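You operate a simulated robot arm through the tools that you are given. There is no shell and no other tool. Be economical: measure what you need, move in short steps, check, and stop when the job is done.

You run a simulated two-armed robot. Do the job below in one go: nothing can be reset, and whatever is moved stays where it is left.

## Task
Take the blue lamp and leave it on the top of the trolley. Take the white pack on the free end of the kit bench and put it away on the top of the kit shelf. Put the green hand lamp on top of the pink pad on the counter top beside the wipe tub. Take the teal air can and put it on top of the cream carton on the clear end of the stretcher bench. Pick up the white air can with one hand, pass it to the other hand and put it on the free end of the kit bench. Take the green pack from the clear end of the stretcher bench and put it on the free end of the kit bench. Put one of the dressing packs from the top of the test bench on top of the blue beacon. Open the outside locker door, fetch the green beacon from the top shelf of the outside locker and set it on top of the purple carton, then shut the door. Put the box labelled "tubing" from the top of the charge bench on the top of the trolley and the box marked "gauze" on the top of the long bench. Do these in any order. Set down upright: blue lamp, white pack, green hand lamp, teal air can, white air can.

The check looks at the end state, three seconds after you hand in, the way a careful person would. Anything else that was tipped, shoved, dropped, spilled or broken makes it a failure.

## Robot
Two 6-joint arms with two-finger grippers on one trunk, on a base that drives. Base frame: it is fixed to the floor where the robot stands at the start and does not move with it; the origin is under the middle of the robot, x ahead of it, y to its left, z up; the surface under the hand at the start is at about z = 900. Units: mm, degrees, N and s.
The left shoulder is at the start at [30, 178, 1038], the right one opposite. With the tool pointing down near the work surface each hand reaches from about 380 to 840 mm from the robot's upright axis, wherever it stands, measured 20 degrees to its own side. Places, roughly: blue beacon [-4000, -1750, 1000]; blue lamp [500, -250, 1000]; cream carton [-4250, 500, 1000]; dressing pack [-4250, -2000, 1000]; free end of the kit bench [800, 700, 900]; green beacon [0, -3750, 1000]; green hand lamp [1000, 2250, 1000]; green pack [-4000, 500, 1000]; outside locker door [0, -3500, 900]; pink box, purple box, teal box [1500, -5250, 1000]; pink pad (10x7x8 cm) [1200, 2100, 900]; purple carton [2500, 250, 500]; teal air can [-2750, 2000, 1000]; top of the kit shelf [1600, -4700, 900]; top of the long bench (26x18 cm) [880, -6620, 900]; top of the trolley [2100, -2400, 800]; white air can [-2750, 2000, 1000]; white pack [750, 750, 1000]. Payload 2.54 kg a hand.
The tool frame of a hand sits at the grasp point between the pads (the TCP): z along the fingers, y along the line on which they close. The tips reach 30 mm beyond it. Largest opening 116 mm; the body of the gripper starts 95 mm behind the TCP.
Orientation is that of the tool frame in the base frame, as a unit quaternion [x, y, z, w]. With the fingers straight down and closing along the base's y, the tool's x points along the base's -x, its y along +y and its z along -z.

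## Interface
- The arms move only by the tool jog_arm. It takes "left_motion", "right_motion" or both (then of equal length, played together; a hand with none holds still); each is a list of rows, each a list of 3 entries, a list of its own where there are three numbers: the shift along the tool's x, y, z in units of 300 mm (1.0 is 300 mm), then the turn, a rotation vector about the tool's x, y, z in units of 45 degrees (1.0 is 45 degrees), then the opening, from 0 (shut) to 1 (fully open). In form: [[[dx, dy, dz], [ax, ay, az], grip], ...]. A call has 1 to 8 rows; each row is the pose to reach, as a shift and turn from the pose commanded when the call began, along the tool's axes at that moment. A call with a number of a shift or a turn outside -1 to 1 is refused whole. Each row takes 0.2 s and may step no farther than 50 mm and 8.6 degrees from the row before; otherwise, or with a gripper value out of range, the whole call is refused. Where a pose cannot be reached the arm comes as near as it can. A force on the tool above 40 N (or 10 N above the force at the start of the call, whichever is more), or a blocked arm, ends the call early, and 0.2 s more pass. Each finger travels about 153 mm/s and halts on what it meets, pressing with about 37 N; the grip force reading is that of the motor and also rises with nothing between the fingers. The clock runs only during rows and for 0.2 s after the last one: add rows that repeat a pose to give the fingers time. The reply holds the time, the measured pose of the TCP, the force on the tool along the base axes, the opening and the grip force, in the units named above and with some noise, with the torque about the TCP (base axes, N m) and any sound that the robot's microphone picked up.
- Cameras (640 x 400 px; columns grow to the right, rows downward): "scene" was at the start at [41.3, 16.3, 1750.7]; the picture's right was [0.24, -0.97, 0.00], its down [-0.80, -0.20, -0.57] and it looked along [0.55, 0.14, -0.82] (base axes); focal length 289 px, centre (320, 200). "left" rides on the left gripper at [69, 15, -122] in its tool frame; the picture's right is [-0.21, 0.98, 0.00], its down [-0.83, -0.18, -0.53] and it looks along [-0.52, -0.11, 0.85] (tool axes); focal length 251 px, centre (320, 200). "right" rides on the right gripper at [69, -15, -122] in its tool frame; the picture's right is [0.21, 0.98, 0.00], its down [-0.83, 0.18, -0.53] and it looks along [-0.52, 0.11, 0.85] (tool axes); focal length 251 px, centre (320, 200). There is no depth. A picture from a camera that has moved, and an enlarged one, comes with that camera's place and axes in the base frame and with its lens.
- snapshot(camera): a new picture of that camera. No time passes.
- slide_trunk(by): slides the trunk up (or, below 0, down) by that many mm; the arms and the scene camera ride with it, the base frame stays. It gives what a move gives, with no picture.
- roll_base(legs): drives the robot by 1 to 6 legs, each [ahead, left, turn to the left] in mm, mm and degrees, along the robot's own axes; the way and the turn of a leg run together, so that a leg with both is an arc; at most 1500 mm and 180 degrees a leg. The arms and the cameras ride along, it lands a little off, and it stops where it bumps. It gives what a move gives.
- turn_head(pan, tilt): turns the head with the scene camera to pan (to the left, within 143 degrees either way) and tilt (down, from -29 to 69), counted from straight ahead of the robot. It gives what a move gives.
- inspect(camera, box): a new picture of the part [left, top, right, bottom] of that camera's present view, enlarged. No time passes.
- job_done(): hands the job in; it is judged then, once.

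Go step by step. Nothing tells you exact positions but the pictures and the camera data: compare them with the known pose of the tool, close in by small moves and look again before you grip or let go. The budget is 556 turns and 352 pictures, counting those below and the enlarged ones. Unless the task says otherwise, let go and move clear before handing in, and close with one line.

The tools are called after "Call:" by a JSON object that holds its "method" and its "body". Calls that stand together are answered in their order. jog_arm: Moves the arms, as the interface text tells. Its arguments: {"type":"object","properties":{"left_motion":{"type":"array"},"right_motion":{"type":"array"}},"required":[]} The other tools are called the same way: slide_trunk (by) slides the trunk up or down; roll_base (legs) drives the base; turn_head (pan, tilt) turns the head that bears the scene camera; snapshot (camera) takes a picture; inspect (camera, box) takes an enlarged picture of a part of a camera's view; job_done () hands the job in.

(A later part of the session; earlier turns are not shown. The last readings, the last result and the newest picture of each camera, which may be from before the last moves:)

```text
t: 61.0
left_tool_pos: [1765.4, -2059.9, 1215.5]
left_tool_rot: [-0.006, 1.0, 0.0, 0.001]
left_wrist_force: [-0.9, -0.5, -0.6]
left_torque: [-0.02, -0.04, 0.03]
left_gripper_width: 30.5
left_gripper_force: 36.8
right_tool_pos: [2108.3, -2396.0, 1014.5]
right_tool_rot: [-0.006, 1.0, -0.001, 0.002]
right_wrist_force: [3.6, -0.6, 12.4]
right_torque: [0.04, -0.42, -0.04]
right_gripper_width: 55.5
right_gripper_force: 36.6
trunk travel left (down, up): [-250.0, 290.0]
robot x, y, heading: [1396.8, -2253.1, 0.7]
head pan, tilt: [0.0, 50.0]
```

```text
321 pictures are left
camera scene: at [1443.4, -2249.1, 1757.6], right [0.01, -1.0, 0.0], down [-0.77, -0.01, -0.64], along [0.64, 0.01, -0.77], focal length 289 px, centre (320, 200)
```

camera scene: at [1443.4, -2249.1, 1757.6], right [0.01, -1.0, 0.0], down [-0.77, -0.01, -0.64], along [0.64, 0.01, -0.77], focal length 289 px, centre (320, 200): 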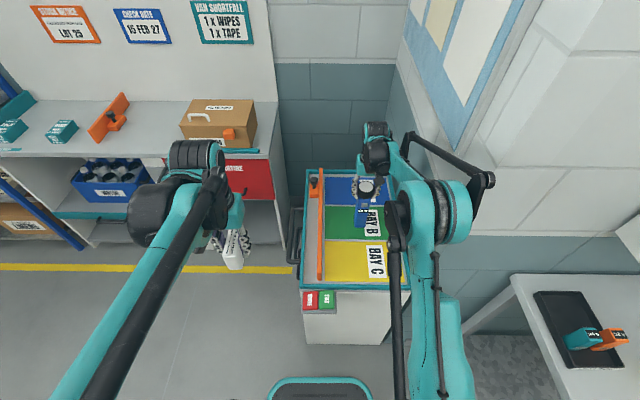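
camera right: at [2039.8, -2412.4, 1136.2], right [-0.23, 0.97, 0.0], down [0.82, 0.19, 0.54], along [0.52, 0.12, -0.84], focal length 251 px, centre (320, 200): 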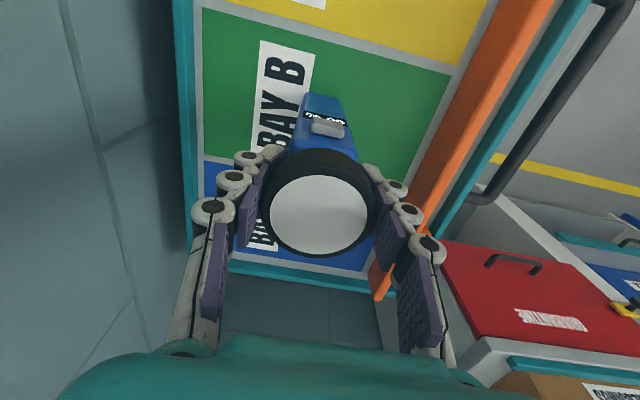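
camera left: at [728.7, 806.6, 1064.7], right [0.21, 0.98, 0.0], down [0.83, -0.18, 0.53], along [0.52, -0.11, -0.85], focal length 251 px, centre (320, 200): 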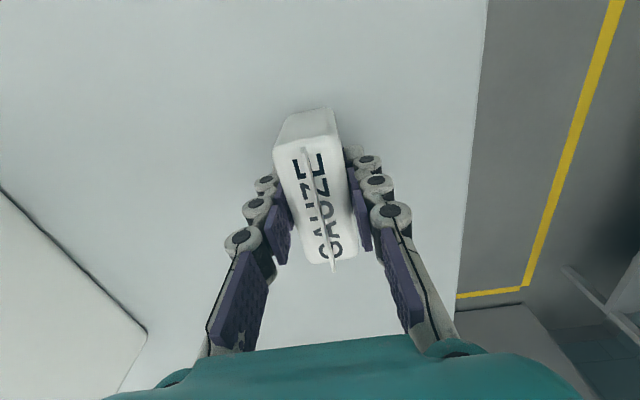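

Contact: trolley surface is at about z=819. Open and lift clear.

Call:
{"method": "jog_arm", "body": {"right_motion": [[[0, 0, -0.005], [0, 0, 0], 0.5], [[0, 0, -0.005], [0, 0, 0], 0.75], [[0, 0, -0.005], [0, 0, 0], 0.9], [[0, 0, -0.15], [0, 0, 0], 0.9], [[0, 0, -0.3], [0, 0, 0], 0.9], [[0, 0, -0.45], [0, 0, 0], 0.9], [[0, 0, -0.6], [0, 0, 0], 0.9]]}}

Call:
{"method": "snapshot", "body": {"camera": "right"}}

```text
t: 62.6
left_tool_pos: [1764.5, -2059.1, 1216.7]
left_tool_rot: [-0.007, 1.0, 0.001, 0.0]
left_wrist_force: [-0.4, -0.6, -1.0]
left_torque: [0.0, 0.01, 0.0]
left_gripper_width: 29.8
left_gripper_force: 37.1
right_tool_pos: [2107.8, -2396.4, 1195.1]
right_tool_rot: [-0.006, 1.0, 0.0, 0.0]
right_wrist_force: [-0.1, 0.4, -0.5]
right_torque: [0.03, 0.0, -0.02]
right_gripper_width: 104.7
right_gripper_force: 0.0
trunk travel left (down, up): [-250.0, 290.0]
robot x, y, heading: [1398.8, -2245.9, 0.6]
head pan, tilt: [0.0, 50.0]
```

```text
320 pictures are left
camera right: at [2039.9, -2413.8, 1316.1], right [-0.23, 0.97, 0.0], down [0.82, 0.19, 0.53], along [0.52, 0.12, -0.85], focal length 251 px, centre (320, 200)
```

right: 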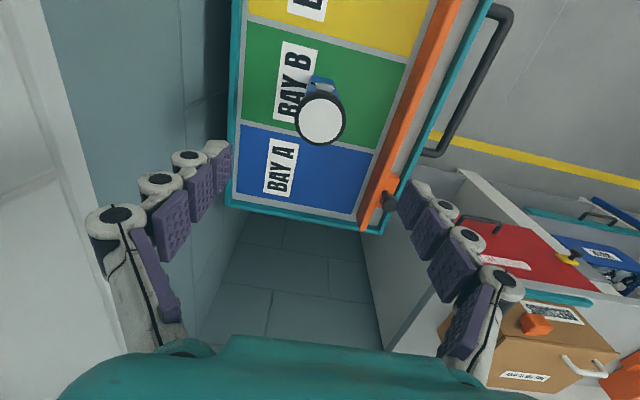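

Lamp is standing on Bay B. Retract the right arm, back off, and drive down the corridor to the kit shelf.

Call:
{"method": "jog_arm", "body": {"right_motion": [[[0.1, 0, -0.1], [0, 0, 0], 0.9], [[0.25, 0, -0.1], [0, 0, 0], 0.9], [[0.4, 0, -0.1], [0, 0, 0], 0.9], [[0.55, 0, -0.1], [0, 0, 0], 0.9], [[0.7, 0, -0.1], [0, 0, 0], 0.9], [[0.85, 0, -0.1], [0, 0, 0], 0.9], [[1, 0, -0.1], [0, 0, 0], 0.9]]}}

Call:
{"method": "roll_base", "body": {"legs": [[-580, 0, -1], [0, -1200, 0]]}}

Call:
{"method": "turn_head", "body": {"pan": -50, "tilt": 30}}

Call:
{"method": "snapshot", "body": {"camera": "scene"}}

Call:
{"method": "turn_head", "body": {"pan": -120, "tilt": 25}}

Call:
{"method": "snapshot", "body": {"camera": "scene"}}

```text
t: 64.2
left_tool_pos: [1763.5, -2059.0, 1216.8]
left_tool_rot: [-0.006, 1.0, -0.001, 0.002]
left_wrist_force: [-0.4, -0.1, 0.5]
left_torque: [0.03, -0.05, -0.02]
left_gripper_width: 30.4
left_gripper_force: 37.3
right_tool_pos: [1804.0, -2401.7, 1222.8]
right_tool_rot: [-0.006, 1.0, 0.0, 0.001]
right_wrist_force: [-0.1, 0.0, 0.1]
right_torque: [0.01, -0.06, 0.0]
right_gripper_width: 104.3
right_gripper_force: 0.0
trunk travel left (down, up): [-250.0, 290.0]
robot x, y, heading: [1390.2, -2249.5, 0.9]
head pan, tilt: [0.0, 50.0]
```

```text
t: 73.1
left_tool_pos: [1183.7, -3267.6, 1217.2]
left_tool_rot: [0.004, 1.0, 0.0, 0.0]
left_wrist_force: [0.3, -0.3, -0.8]
left_torque: [0.04, 0.02, -0.02]
left_gripper_width: 30.1
left_gripper_force: 36.8
right_tool_pos: [1218.0, -3610.1, 1222.8]
right_tool_rot: [0.003, 1.0, 0.0, 0.0]
right_wrist_force: [0.0, -0.2, 0.1]
right_torque: [-0.02, -0.01, 0.0]
right_gripper_width: 104.4
right_gripper_force: 0.0
trunk travel left (down, up): [-250.0, 290.0]
robot x, y, heading: [812.6, -3446.5, -0.5]
head pan, tilt: [0.0, 50.0]
```

```text
t: 74.3
left_tool_pos: [1184.6, -3267.4, 1216.5]
left_tool_rot: [0.004, 1.0, 0.0, 0.0]
left_wrist_force: [0.4, 0.0, -0.5]
left_torque: [0.06, -0.02, 0.01]
left_gripper_width: 30.3
left_gripper_force: 36.7
right_tool_pos: [1217.7, -3610.0, 1223.3]
right_tool_rot: [0.004, 1.0, 0.0, 0.0]
right_wrist_force: [-0.3, 0.2, 0.1]
right_torque: [0.07, 0.03, -0.03]
right_gripper_width: 104.2
right_gripper_force: 0.0
trunk travel left (down, up): [-250.0, 290.0]
robot x, y, heading: [809.3, -3449.3, -0.7]
head pan, tilt: [-50.0, 30.0]
```

```text
319 pictures are left
camera scene: at [840.5, -3519.4, 1786.9], right [-0.77, -0.64, 0.0], down [-0.32, 0.39, -0.87], along [0.55, -0.67, -0.5], focal length 289 px, centre (320, 200)
```

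scene: 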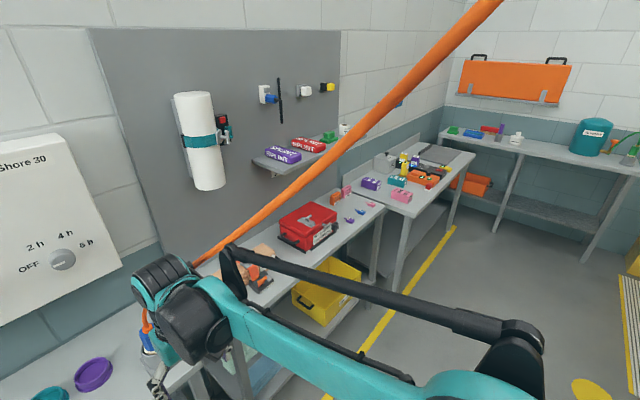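

```text
t: 75.7
left_tool_pos: [1184.5, -3267.1, 1216.1]
left_tool_rot: [0.004, 1.0, 0.0, -0.001]
left_wrist_force: [0.7, 0.1, -0.5]
left_torque: [-0.01, 0.02, 0.0]
left_gripper_width: 30.4
left_gripper_force: 36.9
right_tool_pos: [1217.1, -3610.0, 1223.0]
right_tool_rot: [0.003, 1.0, 0.0, 0.0]
right_wrist_force: [-0.4, -0.7, 0.0]
right_torque: [-0.02, 0.01, 0.0]
right_gripper_width: 104.3
right_gripper_force: 0.0
trunk travel left (down, up): [-250.0, 290.0]
robot x, y, heading: [812.1, -3448.6, -0.2]
head pan, tilt: [-120.0, 25.0]
```

```text
318 pictures are left
camera scene: at [736.2, -3529.3, 1794.9], right [-0.86, 0.51, 0.0], down [0.21, 0.36, -0.91], along [-0.46, -0.78, -0.42], focal length 289 px, centre (320, 200)
```

scene: 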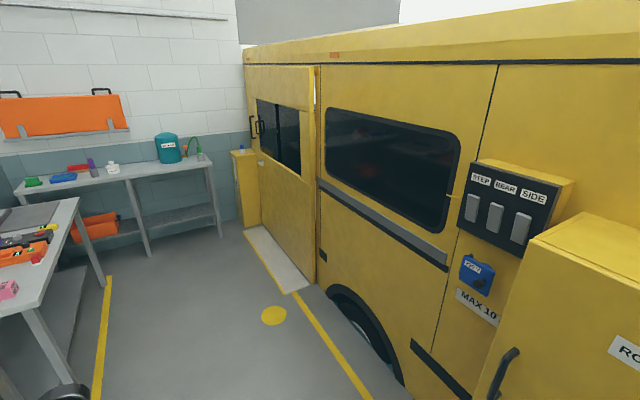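

Call:
{"method": "roll_base", "body": {"legs": [[0, -800, 0]]}}

Call:
{"method": "turn_head", "body": {"pan": -20, "tilt": 30}}

Call:
{"method": "snapshot", "body": {"camera": "scene"}}

```text
t: 80.0
left_tool_pos: [1175.3, -4078.9, 1216.3]
left_tool_rot: [0.007, 1.0, 0.001, 0.0]
left_wrist_force: [-0.2, -1.1, 0.5]
left_torque: [0.0, 0.02, 0.0]
left_gripper_width: 30.3
left_gripper_force: 37.4
right_tool_pos: [1207.3, -4422.0, 1222.9]
right_tool_rot: [0.007, 1.0, 0.0, 0.0]
right_wrist_force: [0.1, -0.7, 0.0]
right_torque: [0.0, 0.01, 0.0]
right_gripper_width: 104.5
right_gripper_force: 0.0
trunk travel left (down, up): [-250.0, 290.0]
robot x, y, heading: [803.5, -4261.7, -1.0]
head pan, tilt: [-120.0, 25.0]
```

```text
t: 81.8
left_tool_pos: [1176.3, -4078.7, 1215.5]
left_tool_rot: [0.006, 1.0, 0.0, 0.0]
left_wrist_force: [0.2, -0.7, 0.2]
left_torque: [0.03, 0.02, 0.04]
left_gripper_width: 30.2
left_gripper_force: 36.9
right_tool_pos: [1206.6, -4421.5, 1223.1]
right_tool_rot: [0.007, 1.0, 0.0, 0.0]
right_wrist_force: [-0.5, 0.1, -0.1]
right_torque: [0.0, 0.02, -0.01]
right_gripper_width: 104.5
right_gripper_force: 0.0
trunk travel left (down, up): [-250.0, 290.0]
robot x, y, heading: [802.6, -4260.6, -0.9]
head pan, tilt: [-20.0, 30.0]
```

```text
317 pictures are left
camera scene: at [858.3, -4290.9, 1786.9], right [-0.36, -0.93, 0.0], down [-0.47, 0.18, -0.87], along [0.81, -0.31, -0.5], focal length 289 px, centre (320, 200)
```

scene: 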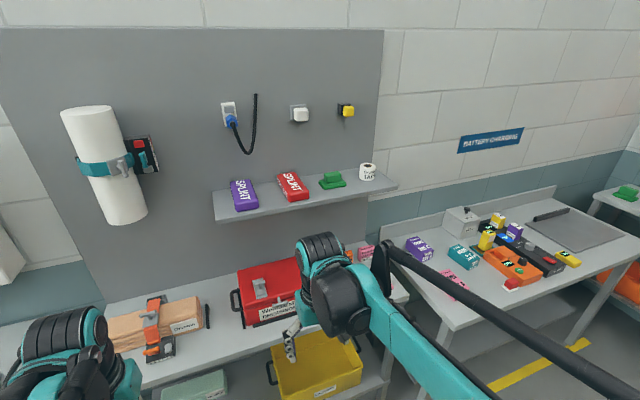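

Call:
{"method": "roll_base", "body": {"legs": [[0, -400, 1]]}}

Call:
{"method": "turn_head", "body": {"pan": 10, "tilt": 35}}

Call:
{"method": "snapshot", "body": {"camera": "scene"}}

```text
t: 84.3
left_tool_pos: [1171.5, -4482.8, 1215.1]
left_tool_rot: [-0.004, 1.0, 0.0, 0.0]
left_wrist_force: [-0.9, 0.2, 0.3]
left_torque: [0.03, 0.04, -0.01]
left_gripper_width: 30.3
left_gripper_force: 36.8
right_tool_pos: [1210.2, -4827.1, 1223.8]
right_tool_rot: [-0.004, 1.0, 0.0, 0.001]
right_wrist_force: [0.1, -0.1, 0.2]
right_torque: [0.02, 0.0, -0.02]
right_gripper_width: 104.3
right_gripper_force: 0.1
trunk travel left (down, up): [-250.0, 290.0]
robot x, y, heading: [802.5, -4669.0, 0.8]
head pan, tilt: [-20.0, 30.0]
```

```text
t: 85.3
left_tool_pos: [1169.9, -4482.9, 1217.2]
left_tool_rot: [-0.005, 1.0, 0.0, 0.0]
left_wrist_force: [0.2, 0.4, -0.3]
left_torque: [0.04, 0.01, 0.01]
left_gripper_width: 30.5
left_gripper_force: 36.8
right_tool_pos: [1209.3, -4824.3, 1222.3]
right_tool_rot: [-0.004, 1.0, 0.001, -0.001]
right_wrist_force: [-0.1, 0.2, -0.9]
right_torque: [-0.01, 0.04, -0.01]
right_gripper_width: 104.5
right_gripper_force: 0.1
trunk travel left (down, up): [-250.0, 290.0]
robot x, y, heading: [805.6, -4672.0, 0.4]
head pan, tilt: [10.0, 35.0]
```

```text
316 pictures are left
camera scene: at [859.2, -4656.0, 1779.1], right [0.18, -0.98, 0.0], down [-0.56, -0.1, -0.82], along [0.81, 0.15, -0.57], focal length 289 px, centre (320, 200)
```

scene: 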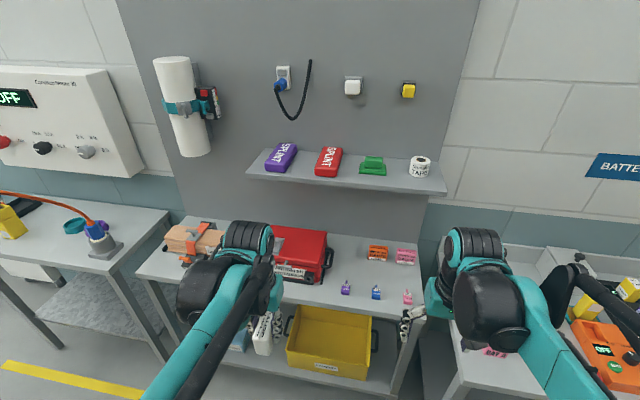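

Call:
{"method": "inspect", "body": {"camera": "scene", "box": [120, 130, 460, 340]}}

```text
1.88 times, centred on (290, 235) of scene
camera zoom: at [859.2, -4656.0, 1779.1], right [0.18, -0.98, 0.0], down [-0.56, -0.1, -0.82], along [0.81, 0.15, -0.57], focal length 544 px, centre (376, 134)
```

zoom: 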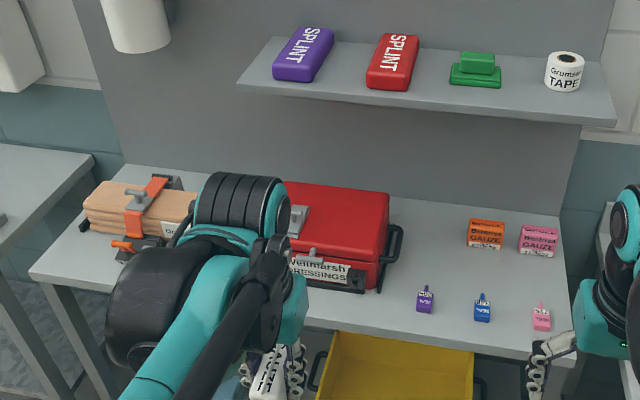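

The coordinates point to the worktop with the red case (z≈900); there's a free area around (1600,−4680). I'll approach it and place the pack there, coming in low to avoid the wall shelf.

Call:
{"method": "roll_base", "body": {"legs": [[120, -180, 0]]}}

Call:
{"method": "turn_head", "body": {"pan": 10, "tilt": 45}}

Call:
{"method": "snapshot", "body": {"camera": "scene"}}

Call:
{"method": "snapshot", "body": {"camera": "left"}}

```text
t: 87.0
left_tool_pos: [1289.3, -4658.6, 1215.0]
left_tool_rot: [-0.006, 1.0, 0.0, 0.0]
left_wrist_force: [0.7, -0.2, -0.7]
left_torque: [0.02, 0.01, -0.02]
left_gripper_width: 30.3
left_gripper_force: 37.3
right_tool_pos: [1328.4, -5001.7, 1222.1]
right_tool_rot: [-0.006, 1.0, 0.0, 0.001]
right_wrist_force: [0.6, -0.4, 0.2]
right_torque: [0.03, -0.02, -0.03]
right_gripper_width: 104.6
right_gripper_force: 0.2
trunk travel left (down, up): [-250.0, 290.0]
robot x, y, heading: [925.4, -4849.0, 0.7]
head pan, tilt: [10.0, 35.0]
```

```text
t: 87.7
left_tool_pos: [1288.5, -4658.8, 1215.5]
left_tool_rot: [-0.006, 1.0, 0.0, 0.0]
left_wrist_force: [-0.3, 0.3, -0.6]
left_torque: [-0.03, 0.01, -0.04]
left_gripper_width: 30.5
left_gripper_force: 37.4
right_tool_pos: [1328.6, -4999.9, 1223.0]
right_tool_rot: [-0.006, 1.0, 0.001, -0.001]
right_wrist_force: [0.8, -0.1, 0.9]
right_torque: [0.0, -0.05, -0.01]
right_gripper_width: 104.4
right_gripper_force: 0.0
trunk travel left (down, up): [-250.0, 290.0]
robot x, y, heading: [921.4, -4851.0, 0.7]
head pan, tilt: [10.0, 45.0]
```

```text
314 pictures are left
camera scene: at [971.4, -4833.7, 1764.3], right [0.18, -0.98, 0.0], down [-0.69, -0.13, -0.71], along [0.7, 0.13, -0.71], focal length 289 px, centre (320, 200)
```

scene: 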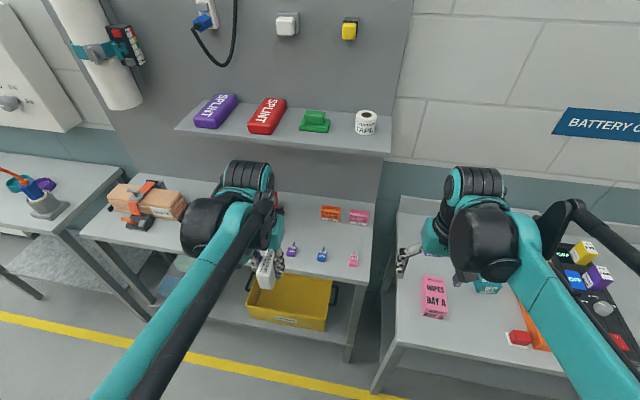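

```text
313 pictures are left
camera left: at [1219.1, -4644.1, 1337.8], right [0.2, 0.98, 0.0], down [0.83, -0.17, 0.53], along [0.52, -0.11, -0.85], focal length 251 px, centre (320, 200)
```

left: 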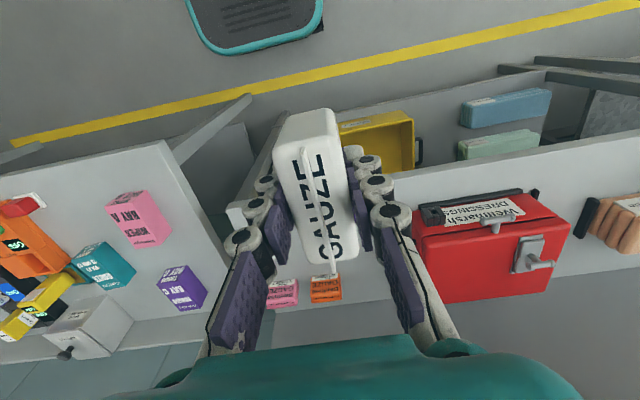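

Lower to z≈1010 in front of the bench, then go in between the purple and blue bottles.

Call:
{"method": "jog_arm", "body": {"left_motion": [[[0, -0.03, 0.15], [0, 0, 0], 0.1], [[0, -0.06, 0.3], [0, 0, 0], 0.1], [[0, -0.08, 0.45], [0, 0, 0], 0.1], [[0, -0.09, 0.6], [0, 0, 0], 0.1], [[0, -0.09, 0.683], [0, 0, 0], 0.1], [[-0.15, -0.09, 0.683], [0, 0, 0], 0.1], [[-0.3, -0.09, 0.683], [0, 0, 0], 0.1], [[-0.45, -0.09, 0.683], [0, 0, 0], 0.1]]}}

Call:
{"method": "snapshot", "body": {"camera": "left"}}

Call:
{"method": "snapshot", "body": {"camera": "scene"}}

```text
t: 89.5
left_tool_pos: [1424.4, -4682.5, 1008.0]
left_tool_rot: [-0.006, 1.0, 0.001, -0.002]
left_wrist_force: [0.2, 0.4, -1.6]
left_torque: [-0.01, 0.04, 0.0]
left_gripper_width: 30.4
left_gripper_force: 36.9
right_tool_pos: [1330.0, -5000.1, 1222.5]
right_tool_rot: [-0.007, 1.0, 0.0, -0.001]
right_wrist_force: [1.1, -0.9, 0.1]
right_torque: [-0.02, 0.05, 0.0]
right_gripper_width: 104.5
right_gripper_force: 0.0
trunk travel left (down, up): [-250.0, 290.0]
robot x, y, heading: [919.1, -4854.6, 0.5]
head pan, tilt: [10.0, 45.0]
```

```text
312 pictures are left
camera left: at [1355.1, -4669.1, 1130.0], right [0.2, 0.98, 0.0], down [0.83, -0.17, 0.53], along [0.52, -0.11, -0.85], focal length 251 px, centre (320, 200)
```

left: 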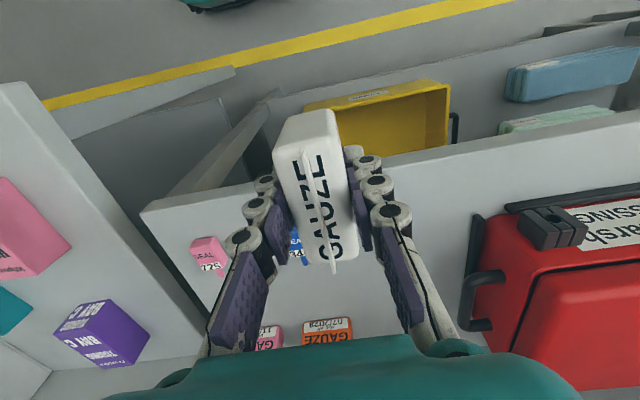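

```text
311 pictures are left
camera scene: at [973.9, -4834.1, 1764.2], right [0.18, -0.98, 0.0], down [-0.7, -0.13, -0.71], along [0.69, 0.13, -0.71], focal length 289 px, centre (320, 200)
```

scene: 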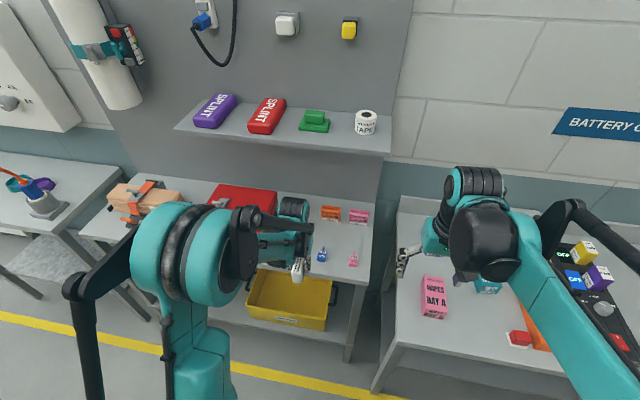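

Call:
{"method": "jog_arm", "body": {"left_motion": [[[-0.1, 0, -0.05], [0, 0, 0], 0.1], [[-0.25, 0, -0.05], [0, 0, 0], 0.1], [[-0.4, 0, -0.05], [0, 0, 0], 0.1], [[-0.55, -0.005, -0.05], [0, 0, 0], 0.1], [[-0.577, -0.005, 0], [0, 0, 0], 0.1], [[-0.577, -0.005, 0.1], [0, 0, 0], 0.1], [[-0.577, -0.005, 0.17], [0, 0, 0], 0.1]]}}

Call:
{"method": "snapshot", "body": {"camera": "left"}}

Call:
{"method": "snapshot", "body": {"camera": "scene"}}

```text
t: 91.1
left_tool_pos: [1599.0, -4683.0, 959.8]
left_tool_rot: [-0.006, 1.0, 0.001, 0.0]
left_wrist_force: [0.3, 0.6, -1.1]
left_torque: [0.01, 0.0, -0.02]
left_gripper_width: 30.4
left_gripper_force: 36.6
right_tool_pos: [1328.7, -5000.6, 1222.6]
right_tool_rot: [-0.006, 1.0, 0.0, 0.0]
right_wrist_force: [-0.1, 0.1, 0.1]
right_torque: [0.02, -0.03, 0.01]
right_gripper_width: 104.4
right_gripper_force: 0.0
trunk travel left (down, up): [-250.0, 290.0]
robot x, y, heading: [921.5, -4846.3, 0.4]
head pan, tilt: [10.0, 45.0]
```

```text
310 pictures are left
camera left: at [1528.4, -4669.1, 1081.0], right [0.2, 0.98, 0.0], down [0.83, -0.17, 0.53], along [0.52, -0.11, -0.85], focal length 251 px, centre (320, 200)
```

left: 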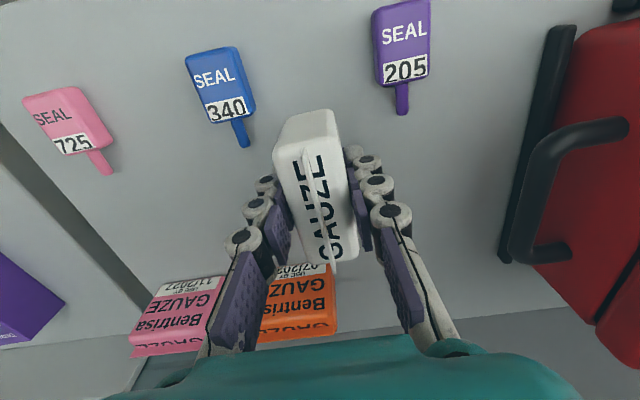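

```text
309 pictures are left
camera scene: at [971.8, -4833.9, 1764.3], right [0.18, -0.98, 0.0], down [-0.7, -0.13, -0.71], along [0.69, 0.13, -0.71], focal length 289 px, centre (320, 200)
```

scene: 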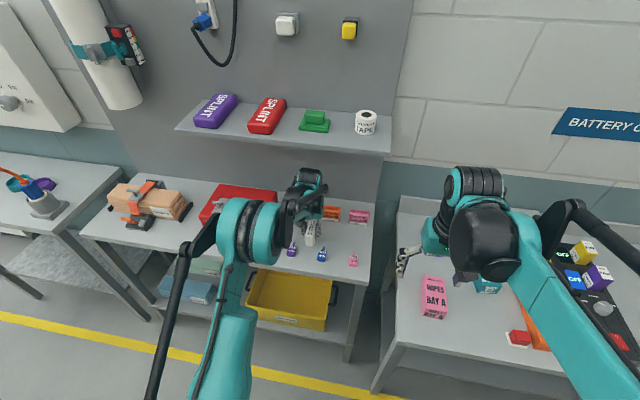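

Seals lie flat, clear all round. Lower slowly to contact.

Call:
{"method": "jog_arm", "body": {"left_motion": [[[0, 0, 0.025], [0, 0, 0], 0.1], [[0, 0, 0.04], [0, 0, 0], 0.1], [[0, 0, 0.05], [0, 0, 0], 0.1], [[0, 0, 0.058], [0, 0, 0], 0.1], [[0, 0, 0.065], [0, 0, 0], 0.1], [[0, 0, 0.072], [0, 0, 0], 0.1]]}}

```text
t: 92.5
left_tool_pos: [1597.0, -4683.1, 941.0]
left_tool_rot: [-0.006, 1.0, 0.002, 0.002]
left_wrist_force: [9.2, 1.7, 27.2]
left_torque: [0.01, -0.29, 0.01]
left_gripper_width: 30.4
left_gripper_force: 36.7
right_tool_pos: [1328.8, -5000.0, 1222.9]
right_tool_rot: [-0.007, 1.0, 0.0, 0.001]
right_wrist_force: [0.7, -0.3, -0.4]
right_torque: [-0.02, 0.0, -0.01]
right_gripper_width: 104.4
right_gripper_force: 0.0
trunk travel left (down, up): [-250.0, 290.0]
robot x, y, heading: [919.8, -4850.4, 0.6]
head pan, tilt: [10.0, 45.0]
```

Contact. Release gently and retreat up a bit, then back.

Call:
{"method": "jog_arm", "body": {"left_motion": [[[0, 0, -0.015], [0, 0, 0], 0.1], [[0, 0, -0.015], [0, 0, 0], 0.35], [[0, 0, -0.015], [0, 0, 0], 0.55], [[0, 0, -0.015], [0, 0, 0], 0.55], [[0, 0, -0.12], [0, 0, 0], 0.55], [[0, 0, -0.25], [0, 0, 0], 0.55]]}}

Call:
{"method": "snapshot", "body": {"camera": "left"}}

```text
t: 93.9
left_tool_pos: [1597.3, -4683.9, 1013.5]
left_tool_rot: [-0.006, 1.0, 0.0, 0.0]
left_wrist_force: [-0.2, 0.1, -0.9]
left_torque: [0.01, -0.03, 0.02]
left_gripper_width: 64.1
left_gripper_force: 0.0
right_tool_pos: [1327.7, -5001.5, 1223.8]
right_tool_rot: [-0.006, 1.0, 0.001, 0.0]
right_wrist_force: [-0.6, -0.4, -1.2]
right_torque: [0.01, -0.05, 0.0]
right_gripper_width: 104.2
right_gripper_force: 0.1
trunk travel left (down, up): [-250.0, 290.0]
robot x, y, heading: [916.6, -4846.7, 0.8]
head pan, tilt: [10.0, 45.0]
```

```text
308 pictures are left
camera left: at [1526.3, -4670.4, 1135.4], right [0.2, 0.98, 0.0], down [0.83, -0.17, 0.53], along [0.52, -0.11, -0.85], focal length 251 px, centre (320, 200)
```

left: 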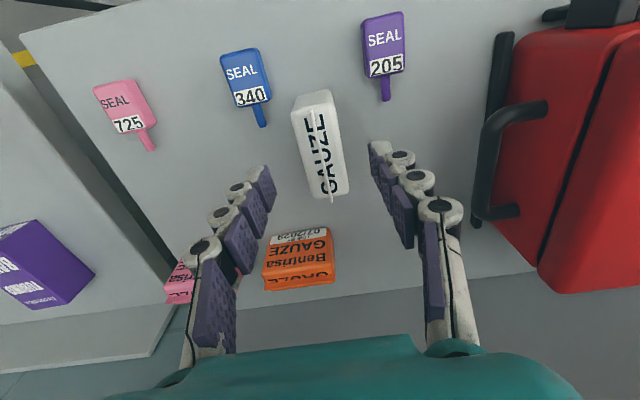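

Pack placed upright. Retract left and look at the charge bench.

Call:
{"method": "jog_arm", "body": {"left_motion": [[[0.12, 0, -0.06], [0, 0, 0], 0.55], [[0.26, 0, -0.06], [0, 0, 0], 0.55], [[0.42, 0, -0.06], [0, 0, 0], 0.55], [[0.58, 0, -0.06], [0, 0, 0], 0.55], [[0.73, 0, -0.1], [0, 0, 0], 0.55], [[0.86, 0, -0.18], [0, 0, 0], 0.6], [[0.95, 0, -0.28], [0, 0, 0], 0.8], [[1, 0, -0.4], [0, 0, 0], 0.9]]}}

Call:
{"method": "jog_arm", "body": {"left_motion": [[[0, 0.05, -0.14], [0, 0, 0], 0.9], [[0, 0.1, -0.28], [0, 0, 0], 0.9]]}}

Call:
{"method": "roll_base", "body": {"legs": [[-120, -420, 0]]}}

Call:
{"method": "turn_head", "body": {"pan": 0, "tilt": 45}}

Call:
{"method": "snapshot", "body": {"camera": "scene"}}

```text
t: 95.7
left_tool_pos: [1293.9, -4687.2, 1135.5]
left_tool_rot: [-0.005, 1.0, 0.0, 0.001]
left_wrist_force: [-0.4, -0.1, 0.7]
left_torque: [-0.02, 0.01, 0.01]
left_gripper_width: 104.6
left_gripper_force: 0.1
right_tool_pos: [1327.5, -5000.5, 1223.2]
right_tool_rot: [-0.006, 1.0, 0.001, 0.001]
right_wrist_force: [-0.9, -1.1, -0.8]
right_torque: [0.02, -0.06, 0.02]
right_gripper_width: 104.3
right_gripper_force: 0.1
trunk travel left (down, up): [-250.0, 290.0]
robot x, y, heading: [920.2, -4845.0, 0.6]
head pan, tilt: [10.0, 45.0]
```

```text
t: 96.3
left_tool_pos: [1296.1, -4654.7, 1220.2]
left_tool_rot: [-0.004, 1.0, 0.0, 0.0]
left_wrist_force: [-0.2, -0.8, 0.5]
left_torque: [-0.03, 0.0, 0.02]
left_gripper_width: 104.6
left_gripper_force: 0.1
right_tool_pos: [1329.6, -5000.1, 1223.1]
right_tool_rot: [-0.006, 1.0, -0.001, 0.0]
right_wrist_force: [-0.3, -0.6, 0.6]
right_torque: [0.02, 0.0, -0.01]
right_gripper_width: 104.5
right_gripper_force: 0.1
trunk travel left (down, up): [-250.0, 290.0]
robot x, y, heading: [922.1, -4845.9, 0.3]
head pan, tilt: [10.0, 45.0]
```

```text
t: 98.9
left_tool_pos: [1182.5, -5076.2, 1219.3]
left_tool_rot: [-0.007, 1.0, 0.002, 0.0]
left_wrist_force: [-0.1, -0.4, 0.1]
left_torque: [0.02, -0.03, 0.01]
left_gripper_width: 104.5
left_gripper_force: 0.1
right_tool_pos: [1216.5, -5421.7, 1222.3]
right_tool_rot: [-0.008, 1.0, 0.0, 0.0]
right_wrist_force: [0.1, 0.1, 0.7]
right_torque: [-0.01, 0.0, 0.01]
right_gripper_width: 104.5
right_gripper_force: 0.0
trunk travel left (down, up): [-250.0, 290.0]
robot x, y, heading: [802.2, -5269.9, 1.0]
head pan, tilt: [10.0, 45.0]
```

```text
t: 99.7
left_tool_pos: [1182.3, -5075.6, 1219.4]
left_tool_rot: [-0.008, 1.0, 0.0, 0.0]
left_wrist_force: [-0.2, -0.4, 0.5]
left_torque: [-0.02, -0.02, 0.0]
left_gripper_width: 104.4
left_gripper_force: 0.0
right_tool_pos: [1215.6, -5421.1, 1222.4]
right_tool_rot: [-0.008, 1.0, 0.0, 0.0]
right_wrist_force: [0.4, -0.7, -0.3]
right_torque: [-0.07, 0.0, -0.02]
right_gripper_width: 104.6
right_gripper_force: 0.0
trunk travel left (down, up): [-250.0, 290.0]
robot x, y, heading: [807.4, -5268.1, 1.0]
head pan, tilt: [0.0, 45.0]
```

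```text
307 pictures are left
camera scene: at [859.6, -5270.0, 1764.3], right [0.02, -1.0, 0.0], down [-0.71, -0.01, -0.71], along [0.71, 0.01, -0.71], focal length 289 px, centre (320, 200)
```

scene: 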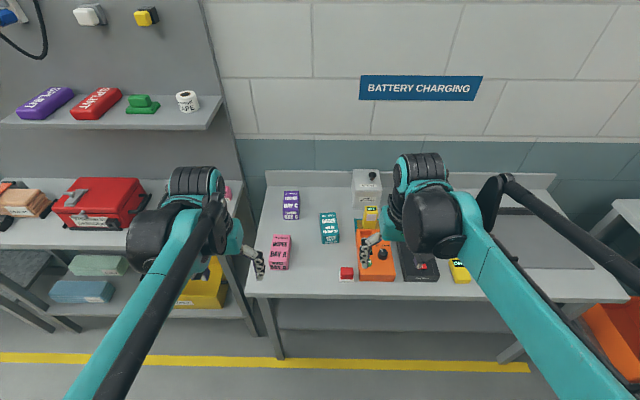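

Call:
{"method": "inspect", "body": {"camera": "scene", "box": [250, 170, 390, 290]}}

Call:
{"method": "snapshot", "body": {"camera": "left"}}

```text
3.33 times, centred on (320, 230) of scene
camera zoom: at [859.6, -5270.0, 1764.3], right [0.02, -1.0, 0.0], down [-0.71, -0.01, -0.71], along [0.71, 0.01, -0.71], focal length 964 px, centre (320, 100)
```

zoom: 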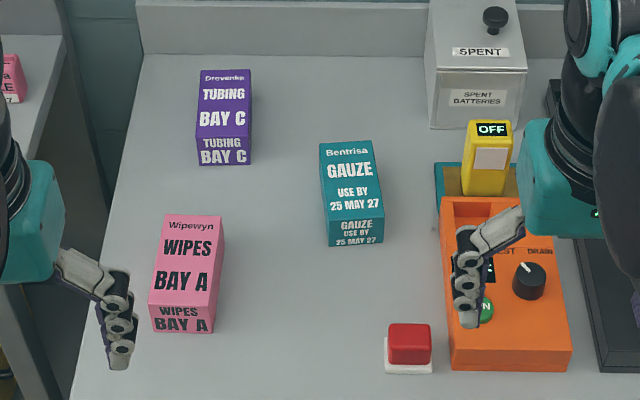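

```text
305 pictures are left
camera left: at [1112.1, -5061.7, 1340.7], right [0.2, 0.98, 0.0], down [0.83, -0.17, 0.53], along [0.52, -0.11, -0.85], focal length 251 px, centre (320, 200)
```

left: 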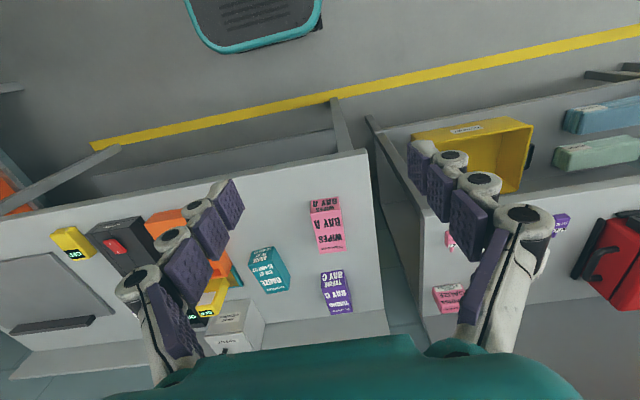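

Teal = GAUZE, purple = TUBING BAY C (so Bay C of the trolley is the sensible place). Drive up to the charge bench.

Call:
{"method": "roll_base", "body": {"legs": [[115, 35, -1]]}}

Call:
{"method": "turn_head", "body": {"pan": 0, "tilt": 50}}

Call:
{"method": "snapshot", "body": {"camera": "scene"}}

```text
t: 100.9
left_tool_pos: [1300.7, -5047.0, 1219.1]
left_tool_rot: [0.001, 1.0, 0.001, 0.0]
left_wrist_force: [0.1, 0.2, 0.2]
left_torque: [-0.01, 0.03, 0.03]
left_gripper_width: 104.5
left_gripper_force: 0.0
right_tool_pos: [1327.7, -5393.8, 1223.3]
right_tool_rot: [0.0, 1.0, 0.0, 0.0]
right_wrist_force: [0.9, -0.6, 1.1]
right_torque: [-0.02, 0.04, -0.02]
right_gripper_width: 104.4
right_gripper_force: 0.0
trunk travel left (down, up): [-250.0, 290.0]
robot x, y, heading: [919.2, -5232.2, -0.2]
head pan, tilt: [0.0, 45.0]
```

```text
t: 101.5
left_tool_pos: [1300.0, -5046.5, 1219.9]
left_tool_rot: [0.001, 1.0, 0.0, 0.0]
left_wrist_force: [0.3, -0.3, 0.2]
left_torque: [-0.01, -0.01, -0.01]
left_gripper_width: 104.6
left_gripper_force: 0.1
right_tool_pos: [1328.9, -5392.8, 1222.6]
right_tool_rot: [0.001, 1.0, 0.0, 0.0]
right_wrist_force: [-0.7, -0.5, -0.3]
right_torque: [-0.01, -0.02, -0.02]
right_gripper_width: 104.6
right_gripper_force: 0.0
trunk travel left (down, up): [-250.0, 290.0]
robot x, y, heading: [919.9, -5233.9, -0.1]
head pan, tilt: [0.0, 50.0]
```

```text
304 pictures are left
camera scene: at [969.8, -5235.6, 1757.4], right [0.0, -1.0, 0.0], down [-0.77, 0.0, -0.64], along [0.64, 0.0, -0.77], focal length 289 px, centre (320, 200)
```

scene: 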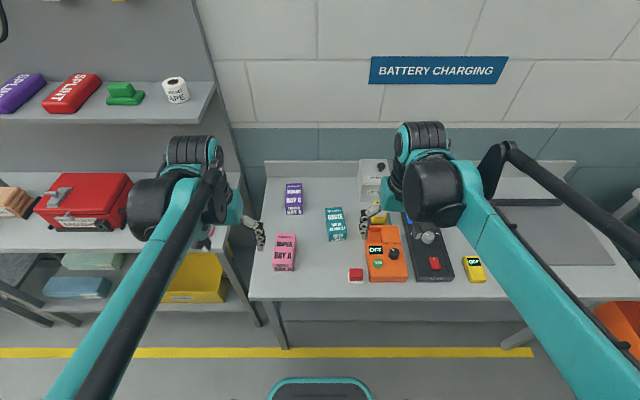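

Call:
{"method": "jog_arm", "body": {"left_motion": [[[-0.125, -0.0375, 0.025], [0, 0, 0], 0.9], [[-0.25, -0.075, 0.05], [0, 0, 0], 0.9], [[-0.375, -0.1125, 0.075], [0, 0, 0], 0.9], [[-0.5, -0.15, 0.1], [0, 0, 0], 0.9], [[-0.625, -0.1875, 0.125], [0, 0, 0], 0.9], [[-0.75, -0.225, 0.15], [0, 0, 0], 0.9], [[-0.875, -0.2625, 0.175], [0, 0, 0], 0.9], [[-1, -0.3, 0.2], [0, 0, 0], 0.9]]}}

Call:
{"method": "jog_arm", "body": {"left_motion": [[[-0.1, -0.01, 0.08], [0, 0, 0], 0.9], [[-0.2, -0.02, 0.16], [0, 0, 0], 0.9]]}}

Call:
{"method": "snapshot", "body": {"camera": "left"}}

```text
t: 103.3
left_tool_pos: [1600.7, -5137.1, 1156.3]
left_tool_rot: [0.002, 1.0, 0.0, -0.001]
left_wrist_force: [0.5, -0.2, -0.4]
left_torque: [-0.02, 0.06, -0.02]
left_gripper_width: 104.3
left_gripper_force: 0.1
right_tool_pos: [1330.1, -5394.2, 1221.3]
right_tool_rot: [0.0, 1.0, -0.001, -0.001]
right_wrist_force: [0.5, 0.1, -0.4]
right_torque: [0.01, 0.06, 0.0]
right_gripper_width: 104.4
right_gripper_force: 0.0
trunk travel left (down, up): [-250.0, 290.0]
robot x, y, heading: [920.8, -5235.3, -0.2]
head pan, tilt: [0.0, 50.0]
```

```text
t: 104.0
left_tool_pos: [1659.9, -5142.8, 1110.8]
left_tool_rot: [0.001, 1.0, 0.0, 0.0]
left_wrist_force: [0.0, 0.3, 0.4]
left_torque: [-0.02, 0.05, -0.02]
left_gripper_width: 104.2
left_gripper_force: 0.0
right_tool_pos: [1329.0, -5393.2, 1223.7]
right_tool_rot: [0.001, 1.0, 0.0, 0.001]
right_wrist_force: [-0.1, -0.3, -0.4]
right_torque: [0.0, 0.02, 0.01]
right_gripper_width: 104.3
right_gripper_force: 0.1
trunk travel left (down, up): [-250.0, 290.0]
robot x, y, heading: [923.6, -5234.3, -0.1]
head pan, tilt: [0.0, 50.0]
```

```text
303 pictures are left
camera left: at [1590.6, -5127.0, 1232.5], right [0.22, 0.98, 0.0], down [0.83, -0.18, 0.53], along [0.52, -0.11, -0.85], focal length 251 px, centre (320, 200)
```

left: 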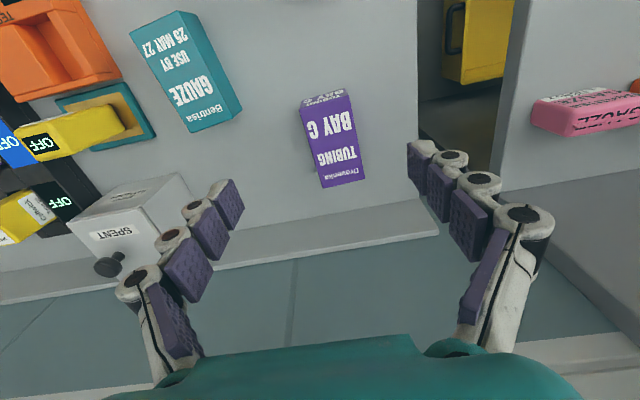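

Call:
{"method": "inspect", "body": {"camera": "scene", "box": [240, 130, 400, 290]}}

Call:
{"method": "inspect", "body": {"camera": "left", "box": [260, 60, 400, 200]}}

```text
2.50 times, centred on (320, 210) of scene
camera zoom: at [970.7, -5235.7, 1757.3], right [0.0, -1.0, 0.0], down [-0.77, 0.0, -0.64], along [0.64, 0.0, -0.77], focal length 723 px, centre (320, 175)
```

zoom: 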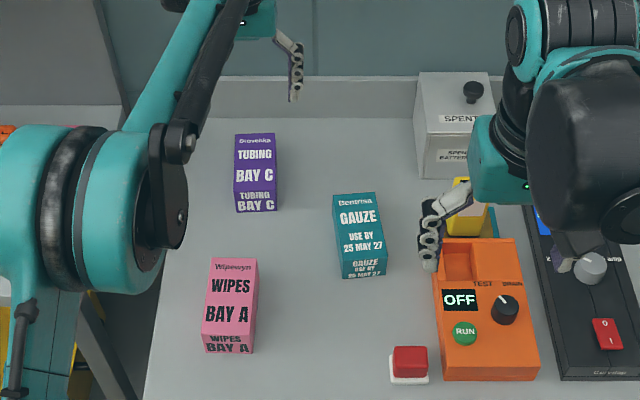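

```text
2.86 times, centred on (330, 130) of left
camera zoom: at [1590.6, -5127.0, 1232.5], right [0.22, 0.98, 0.0], down [0.83, -0.18, 0.53], along [0.52, -0.11, -0.85], focal length 718 px, centre (291, 400)
```

zoom: 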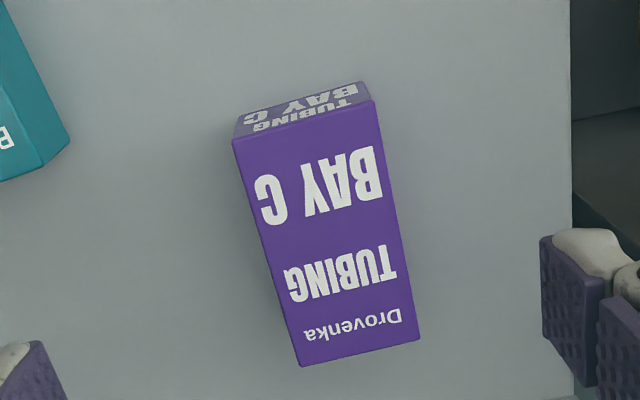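

The bench here seems lower (~845). Move over the box and descend partway, checking.

Call:
{"method": "jog_arm", "body": {"left_motion": [[[-0.1, 0.033, 0.05], [0, 0, 0], 0.95], [[-0.18, 0.033, 0.15], [0, 0, 0], 0.95], [[-0.18, 0.033, 0.3], [0, 0, 0], 0.95], [[-0.18, 0.033, 0.42], [0, 0, 0], 0.95]]}}

Call:
{"method": "snapshot", "body": {"camera": "left"}}

```text
t: 105.0
left_tool_pos: [1715.3, -5135.3, 983.1]
left_tool_rot: [0.0, 1.0, 0.0, 0.0]
left_wrist_force: [0.0, 0.2, -0.2]
left_torque: [0.02, 0.0, 0.0]
left_gripper_width: 110.1
left_gripper_force: 0.0
right_tool_pos: [1329.8, -5392.6, 1222.6]
right_tool_rot: [0.001, 1.0, 0.0, 0.0]
right_wrist_force: [0.2, -0.3, 0.0]
right_torque: [0.0, 0.05, -0.01]
right_gripper_width: 104.4
right_gripper_force: 0.0
trunk travel left (down, up): [-250.0, 290.0]
robot x, y, heading: [919.6, -5239.7, 0.0]
head pan, tilt: [0.0, 50.0]
```

```text
300 pictures are left
camera left: at [1644.3, -5119.6, 1106.0], right [0.22, 0.98, 0.0], down [0.83, -0.18, 0.53], along [0.52, -0.11, -0.85], focal length 251 px, centre (320, 200)
```

left: 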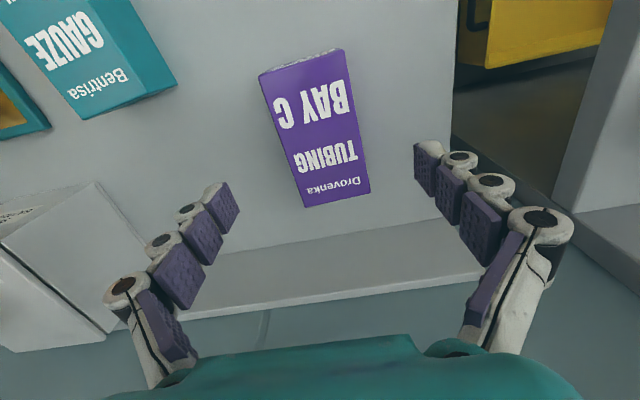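

Call:
{"method": "jog_arm", "body": {"left_motion": [[[0.03, 0.013, 0.1], [0, 0, 0], 0.95], [[0.03, 0.013, 0.18], [0, 0, 0], 0.95], [[0.03, 0.013, 0.22], [0, 0, 0], 0.95], [[0.03, 0.013, 0.25], [0, 0, 0], 0.95]]}}

Call:
{"method": "snapshot", "body": {"camera": "left"}}

```text
t: 106.0
left_tool_pos: [1705.4, -5129.2, 909.5]
left_tool_rot: [0.002, 1.0, 0.0, 0.0]
left_wrist_force: [0.3, 0.9, -0.4]
left_torque: [0.02, -0.02, 0.03]
left_gripper_width: 110.3
left_gripper_force: 0.1
right_tool_pos: [1327.7, -5392.7, 1221.8]
right_tool_rot: [0.001, 1.0, -0.001, 0.0]
right_wrist_force: [-0.5, -0.3, 0.7]
right_torque: [0.0, 0.03, -0.02]
right_gripper_width: 104.1
right_gripper_force: 0.1
trunk travel left (down, up): [-250.0, 290.0]
robot x, y, heading: [922.1, -5235.5, 0.1]
head pan, tilt: [0.0, 50.0]
```

```text
299 pictures are left
camera left: at [1634.5, -5114.5, 1030.5], right [0.22, 0.98, 0.0], down [0.83, -0.18, 0.53], along [0.52, -0.11, -0.85], focal length 251 px, centre (320, 200)
```

left: 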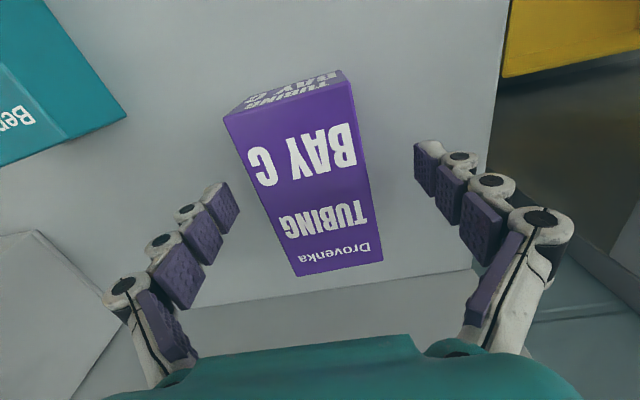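

Call:
{"method": "jog_arm", "body": {"left_motion": [[[0, 0, 0.015], [0, 0, 0], 0.8], [[0, 0, 0.025], [0, 0, 0], 0.6], [[0, 0, 0.025], [0, 0, 0], 0.4], [[0, 0, 0.025], [0, 0, 0], 0.3], [[0, 0, 0.025], [0, 0, 0], 0.3]]}}

```text
t: 107.2
left_tool_pos: [1703.6, -5130.8, 902.0]
left_tool_rot: [0.001, 1.0, 0.0, 0.0]
left_wrist_force: [1.1, -0.9, 4.0]
left_torque: [-0.31, 0.02, 0.11]
left_gripper_width: 64.1
left_gripper_force: 37.1
right_tool_pos: [1327.3, -5393.7, 1222.4]
right_tool_rot: [0.001, 1.0, 0.001, 0.0]
right_wrist_force: [1.0, 0.1, -0.1]
right_torque: [0.01, -0.03, 0.0]
right_gripper_width: 104.3
right_gripper_force: 0.1
trunk travel left (down, up): [-250.0, 290.0]
robot x, y, heading: [919.5, -5234.1, -0.0]
head pan, tilt: [0.0, 50.0]
```

Purple box gripped (64 mm). Lift and retract it.

Call:
{"method": "jog_arm", "body": {"left_motion": [[[0, 0, -0.12], [0, 0, 0], 0.3], [[0, 0, -0.27], [0, 0, 0], 0.3], [[0, 0, -0.42], [0, 0, 0], 0.3], [[0.12, 0.03, -0.5], [0, 0, 0], 0.3], [[0.25, 0.06, -0.57], [0, 0, 0], 0.3], [[0.38, 0.09, -0.64], [0, 0, 0], 0.3], [[0.51, 0.12, -0.71], [0, 0, 0], 0.3], [[0.64, 0.15, -0.77], [0, 0, 0], 0.3]]}}

Call:
{"method": "jog_arm", "body": {"left_motion": [[[0.14, 0.06, -0.05], [0, 0, 0], 0.3], [[0.28, 0.12, -0.1], [0, 0, 0], 0.3], [[0.42, 0.18, -0.15], [0, 0, 0], 0.3], [[0.56, 0.22, -0.2], [0, 0, 0], 0.3]]}}

Call:
{"method": "snapshot", "body": {"camera": "right"}}

```text
t: 109.0
left_tool_pos: [1510.4, -5085.5, 1135.6]
left_tool_rot: [0.002, 1.0, 0.0, 0.001]
left_wrist_force: [0.6, 0.7, -2.2]
left_torque: [0.05, -0.03, 0.03]
left_gripper_width: 64.1
left_gripper_force: 37.2
right_tool_pos: [1325.4, -5392.5, 1223.7]
right_tool_rot: [0.001, 1.0, 0.0, 0.0]
right_wrist_force: [-0.6, -0.1, -0.1]
right_torque: [0.02, -0.07, -0.02]
right_gripper_width: 104.4
right_gripper_force: 0.1
trunk travel left (down, up): [-250.0, 290.0]
robot x, y, heading: [922.3, -5233.8, -0.2]
head pan, tilt: [0.0, 50.0]
```

```text
t: 110.0
left_tool_pos: [1342.0, -5018.4, 1194.0]
left_tool_rot: [0.0, 1.0, 0.0, 0.001]
left_wrist_force: [-1.4, -0.7, -1.6]
left_torque: [0.02, -0.04, -0.02]
left_gripper_width: 64.2
left_gripper_force: 37.2
right_tool_pos: [1325.6, -5393.7, 1223.5]
right_tool_rot: [0.0, 1.0, 0.0, 0.001]
right_wrist_force: [-0.7, -1.0, 0.4]
right_torque: [0.02, -0.04, 0.0]
right_gripper_width: 104.3
right_gripper_force: 0.1
trunk travel left (down, up): [-250.0, 290.0]
robot x, y, heading: [918.9, -5235.1, 0.2]
head pan, tilt: [0.0, 50.0]
```

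```text
298 pictures are left
camera right: at [1257.8, -5408.2, 1345.2], right [-0.21, 0.98, 0.0], down [0.83, 0.18, 0.54], along [0.52, 0.11, -0.84], focal length 251 px, centre (320, 200)
```

right: 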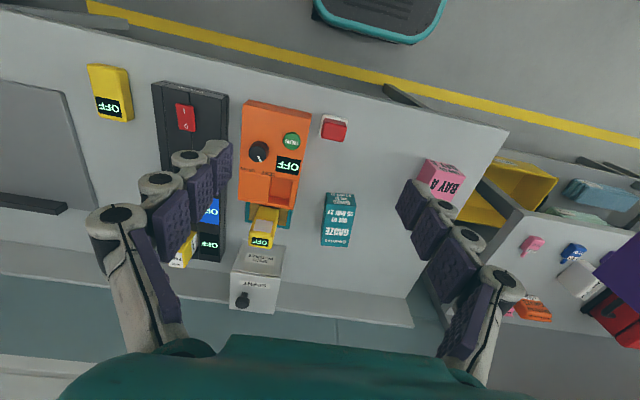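

Call:
{"method": "jog_arm", "body": {"right_motion": [[[-0.13, 0.05, 0.05], [0, 0, 0], 0.85], [[-0.26, 0.1, 0.1], [0, 0, 0], 0.85], [[-0.39, 0.16, 0.16], [0, 0, 0], 0.85], [[-0.52, 0.21, 0.22], [0, 0, 0], 0.85], [[-0.64, 0.26, 0.3], [0, 0, 0], 0.85], [[-0.75, 0.31, 0.38], [0, 0, 0], 0.85], [[-0.75, 0.31, 0.44], [0, 0, 0], 0.85]]}}

Call:
{"method": "snapshot", "body": {"camera": "right"}}

```text
t: 111.5
left_tool_pos: [1344.7, -5018.6, 1192.7]
left_tool_rot: [0.0, 1.0, 0.001, 0.0]
left_wrist_force: [-0.2, 0.8, -1.9]
left_torque: [0.0, -0.04, 0.01]
left_gripper_width: 64.1
left_gripper_force: 36.9
right_tool_pos: [1552.6, -5299.7, 1090.6]
right_tool_rot: [0.0, 1.0, -0.001, 0.0]
right_wrist_force: [-0.4, -0.5, 0.3]
right_torque: [-0.01, -0.02, 0.03]
right_gripper_width: 98.7
right_gripper_force: 0.0
trunk travel left (down, up): [-250.0, 290.0]
robot x, y, heading: [925.0, -5236.2, 0.1]
head pan, tilt: [0.0, 50.0]
```

```text
297 pictures are left
camera right: at [1484.4, -5314.7, 1212.1], right [-0.21, 0.98, 0.0], down [0.83, 0.18, 0.53], along [0.52, 0.11, -0.85], focal length 251 px, centre (320, 200)
```

right: 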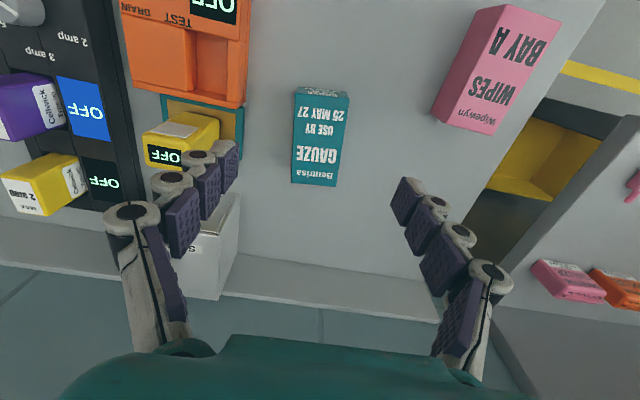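

Call:
{"method": "jog_arm", "body": {"right_motion": [[[-0.07, 0.01, 0.1], [0, 0, -0.1], 0.85], [[-0.12, 0.012, 0.23], [0, 0, -0.2], 0.85], [[-0.12, 0.012, 0.36], [0, 0, -0.2], 0.85], [[-0.12, 0.012, 0.45], [0, 0, -0.2], 0.85]]}}

Call:
{"method": "snapshot", "body": {"camera": "right"}}

```text
t: 112.5
left_tool_pos: [1345.3, -5018.5, 1192.5]
left_tool_rot: [0.001, 1.0, 0.0, 0.0]
left_wrist_force: [-0.1, -0.4, -1.1]
left_torque: [0.03, 0.01, -0.01]
left_gripper_width: 64.2
left_gripper_force: 37.4
right_tool_pos: [1590.9, -5295.5, 955.3]
right_tool_rot: [-0.078, 0.997, 0.0, 0.0]
right_wrist_force: [-0.1, -0.1, -0.1]
right_torque: [0.03, 0.01, -0.02]
right_gripper_width: 98.8
right_gripper_force: 0.2
trunk travel left (down, up): [-250.0, 290.0]
robot x, y, heading: [919.4, -5232.0, -0.1]
head pan, tilt: [0.0, 50.0]
```

```text
296 pictures are left
camera right: at [1525.6, -5321.8, 1076.6], right [-0.36, 0.93, 0.0], down [0.79, 0.31, 0.53], along [0.5, 0.19, -0.85], focal length 251 px, centre (320, 200)
```

right: 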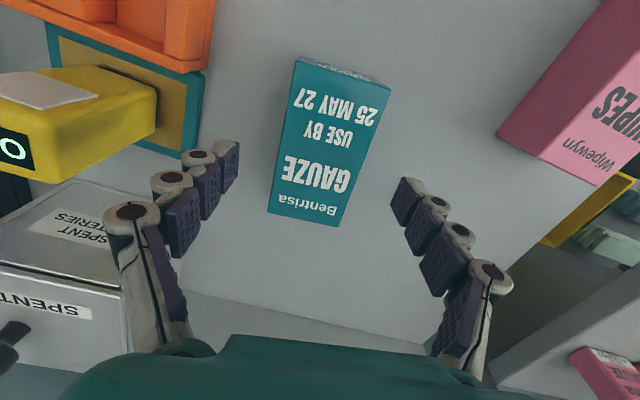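

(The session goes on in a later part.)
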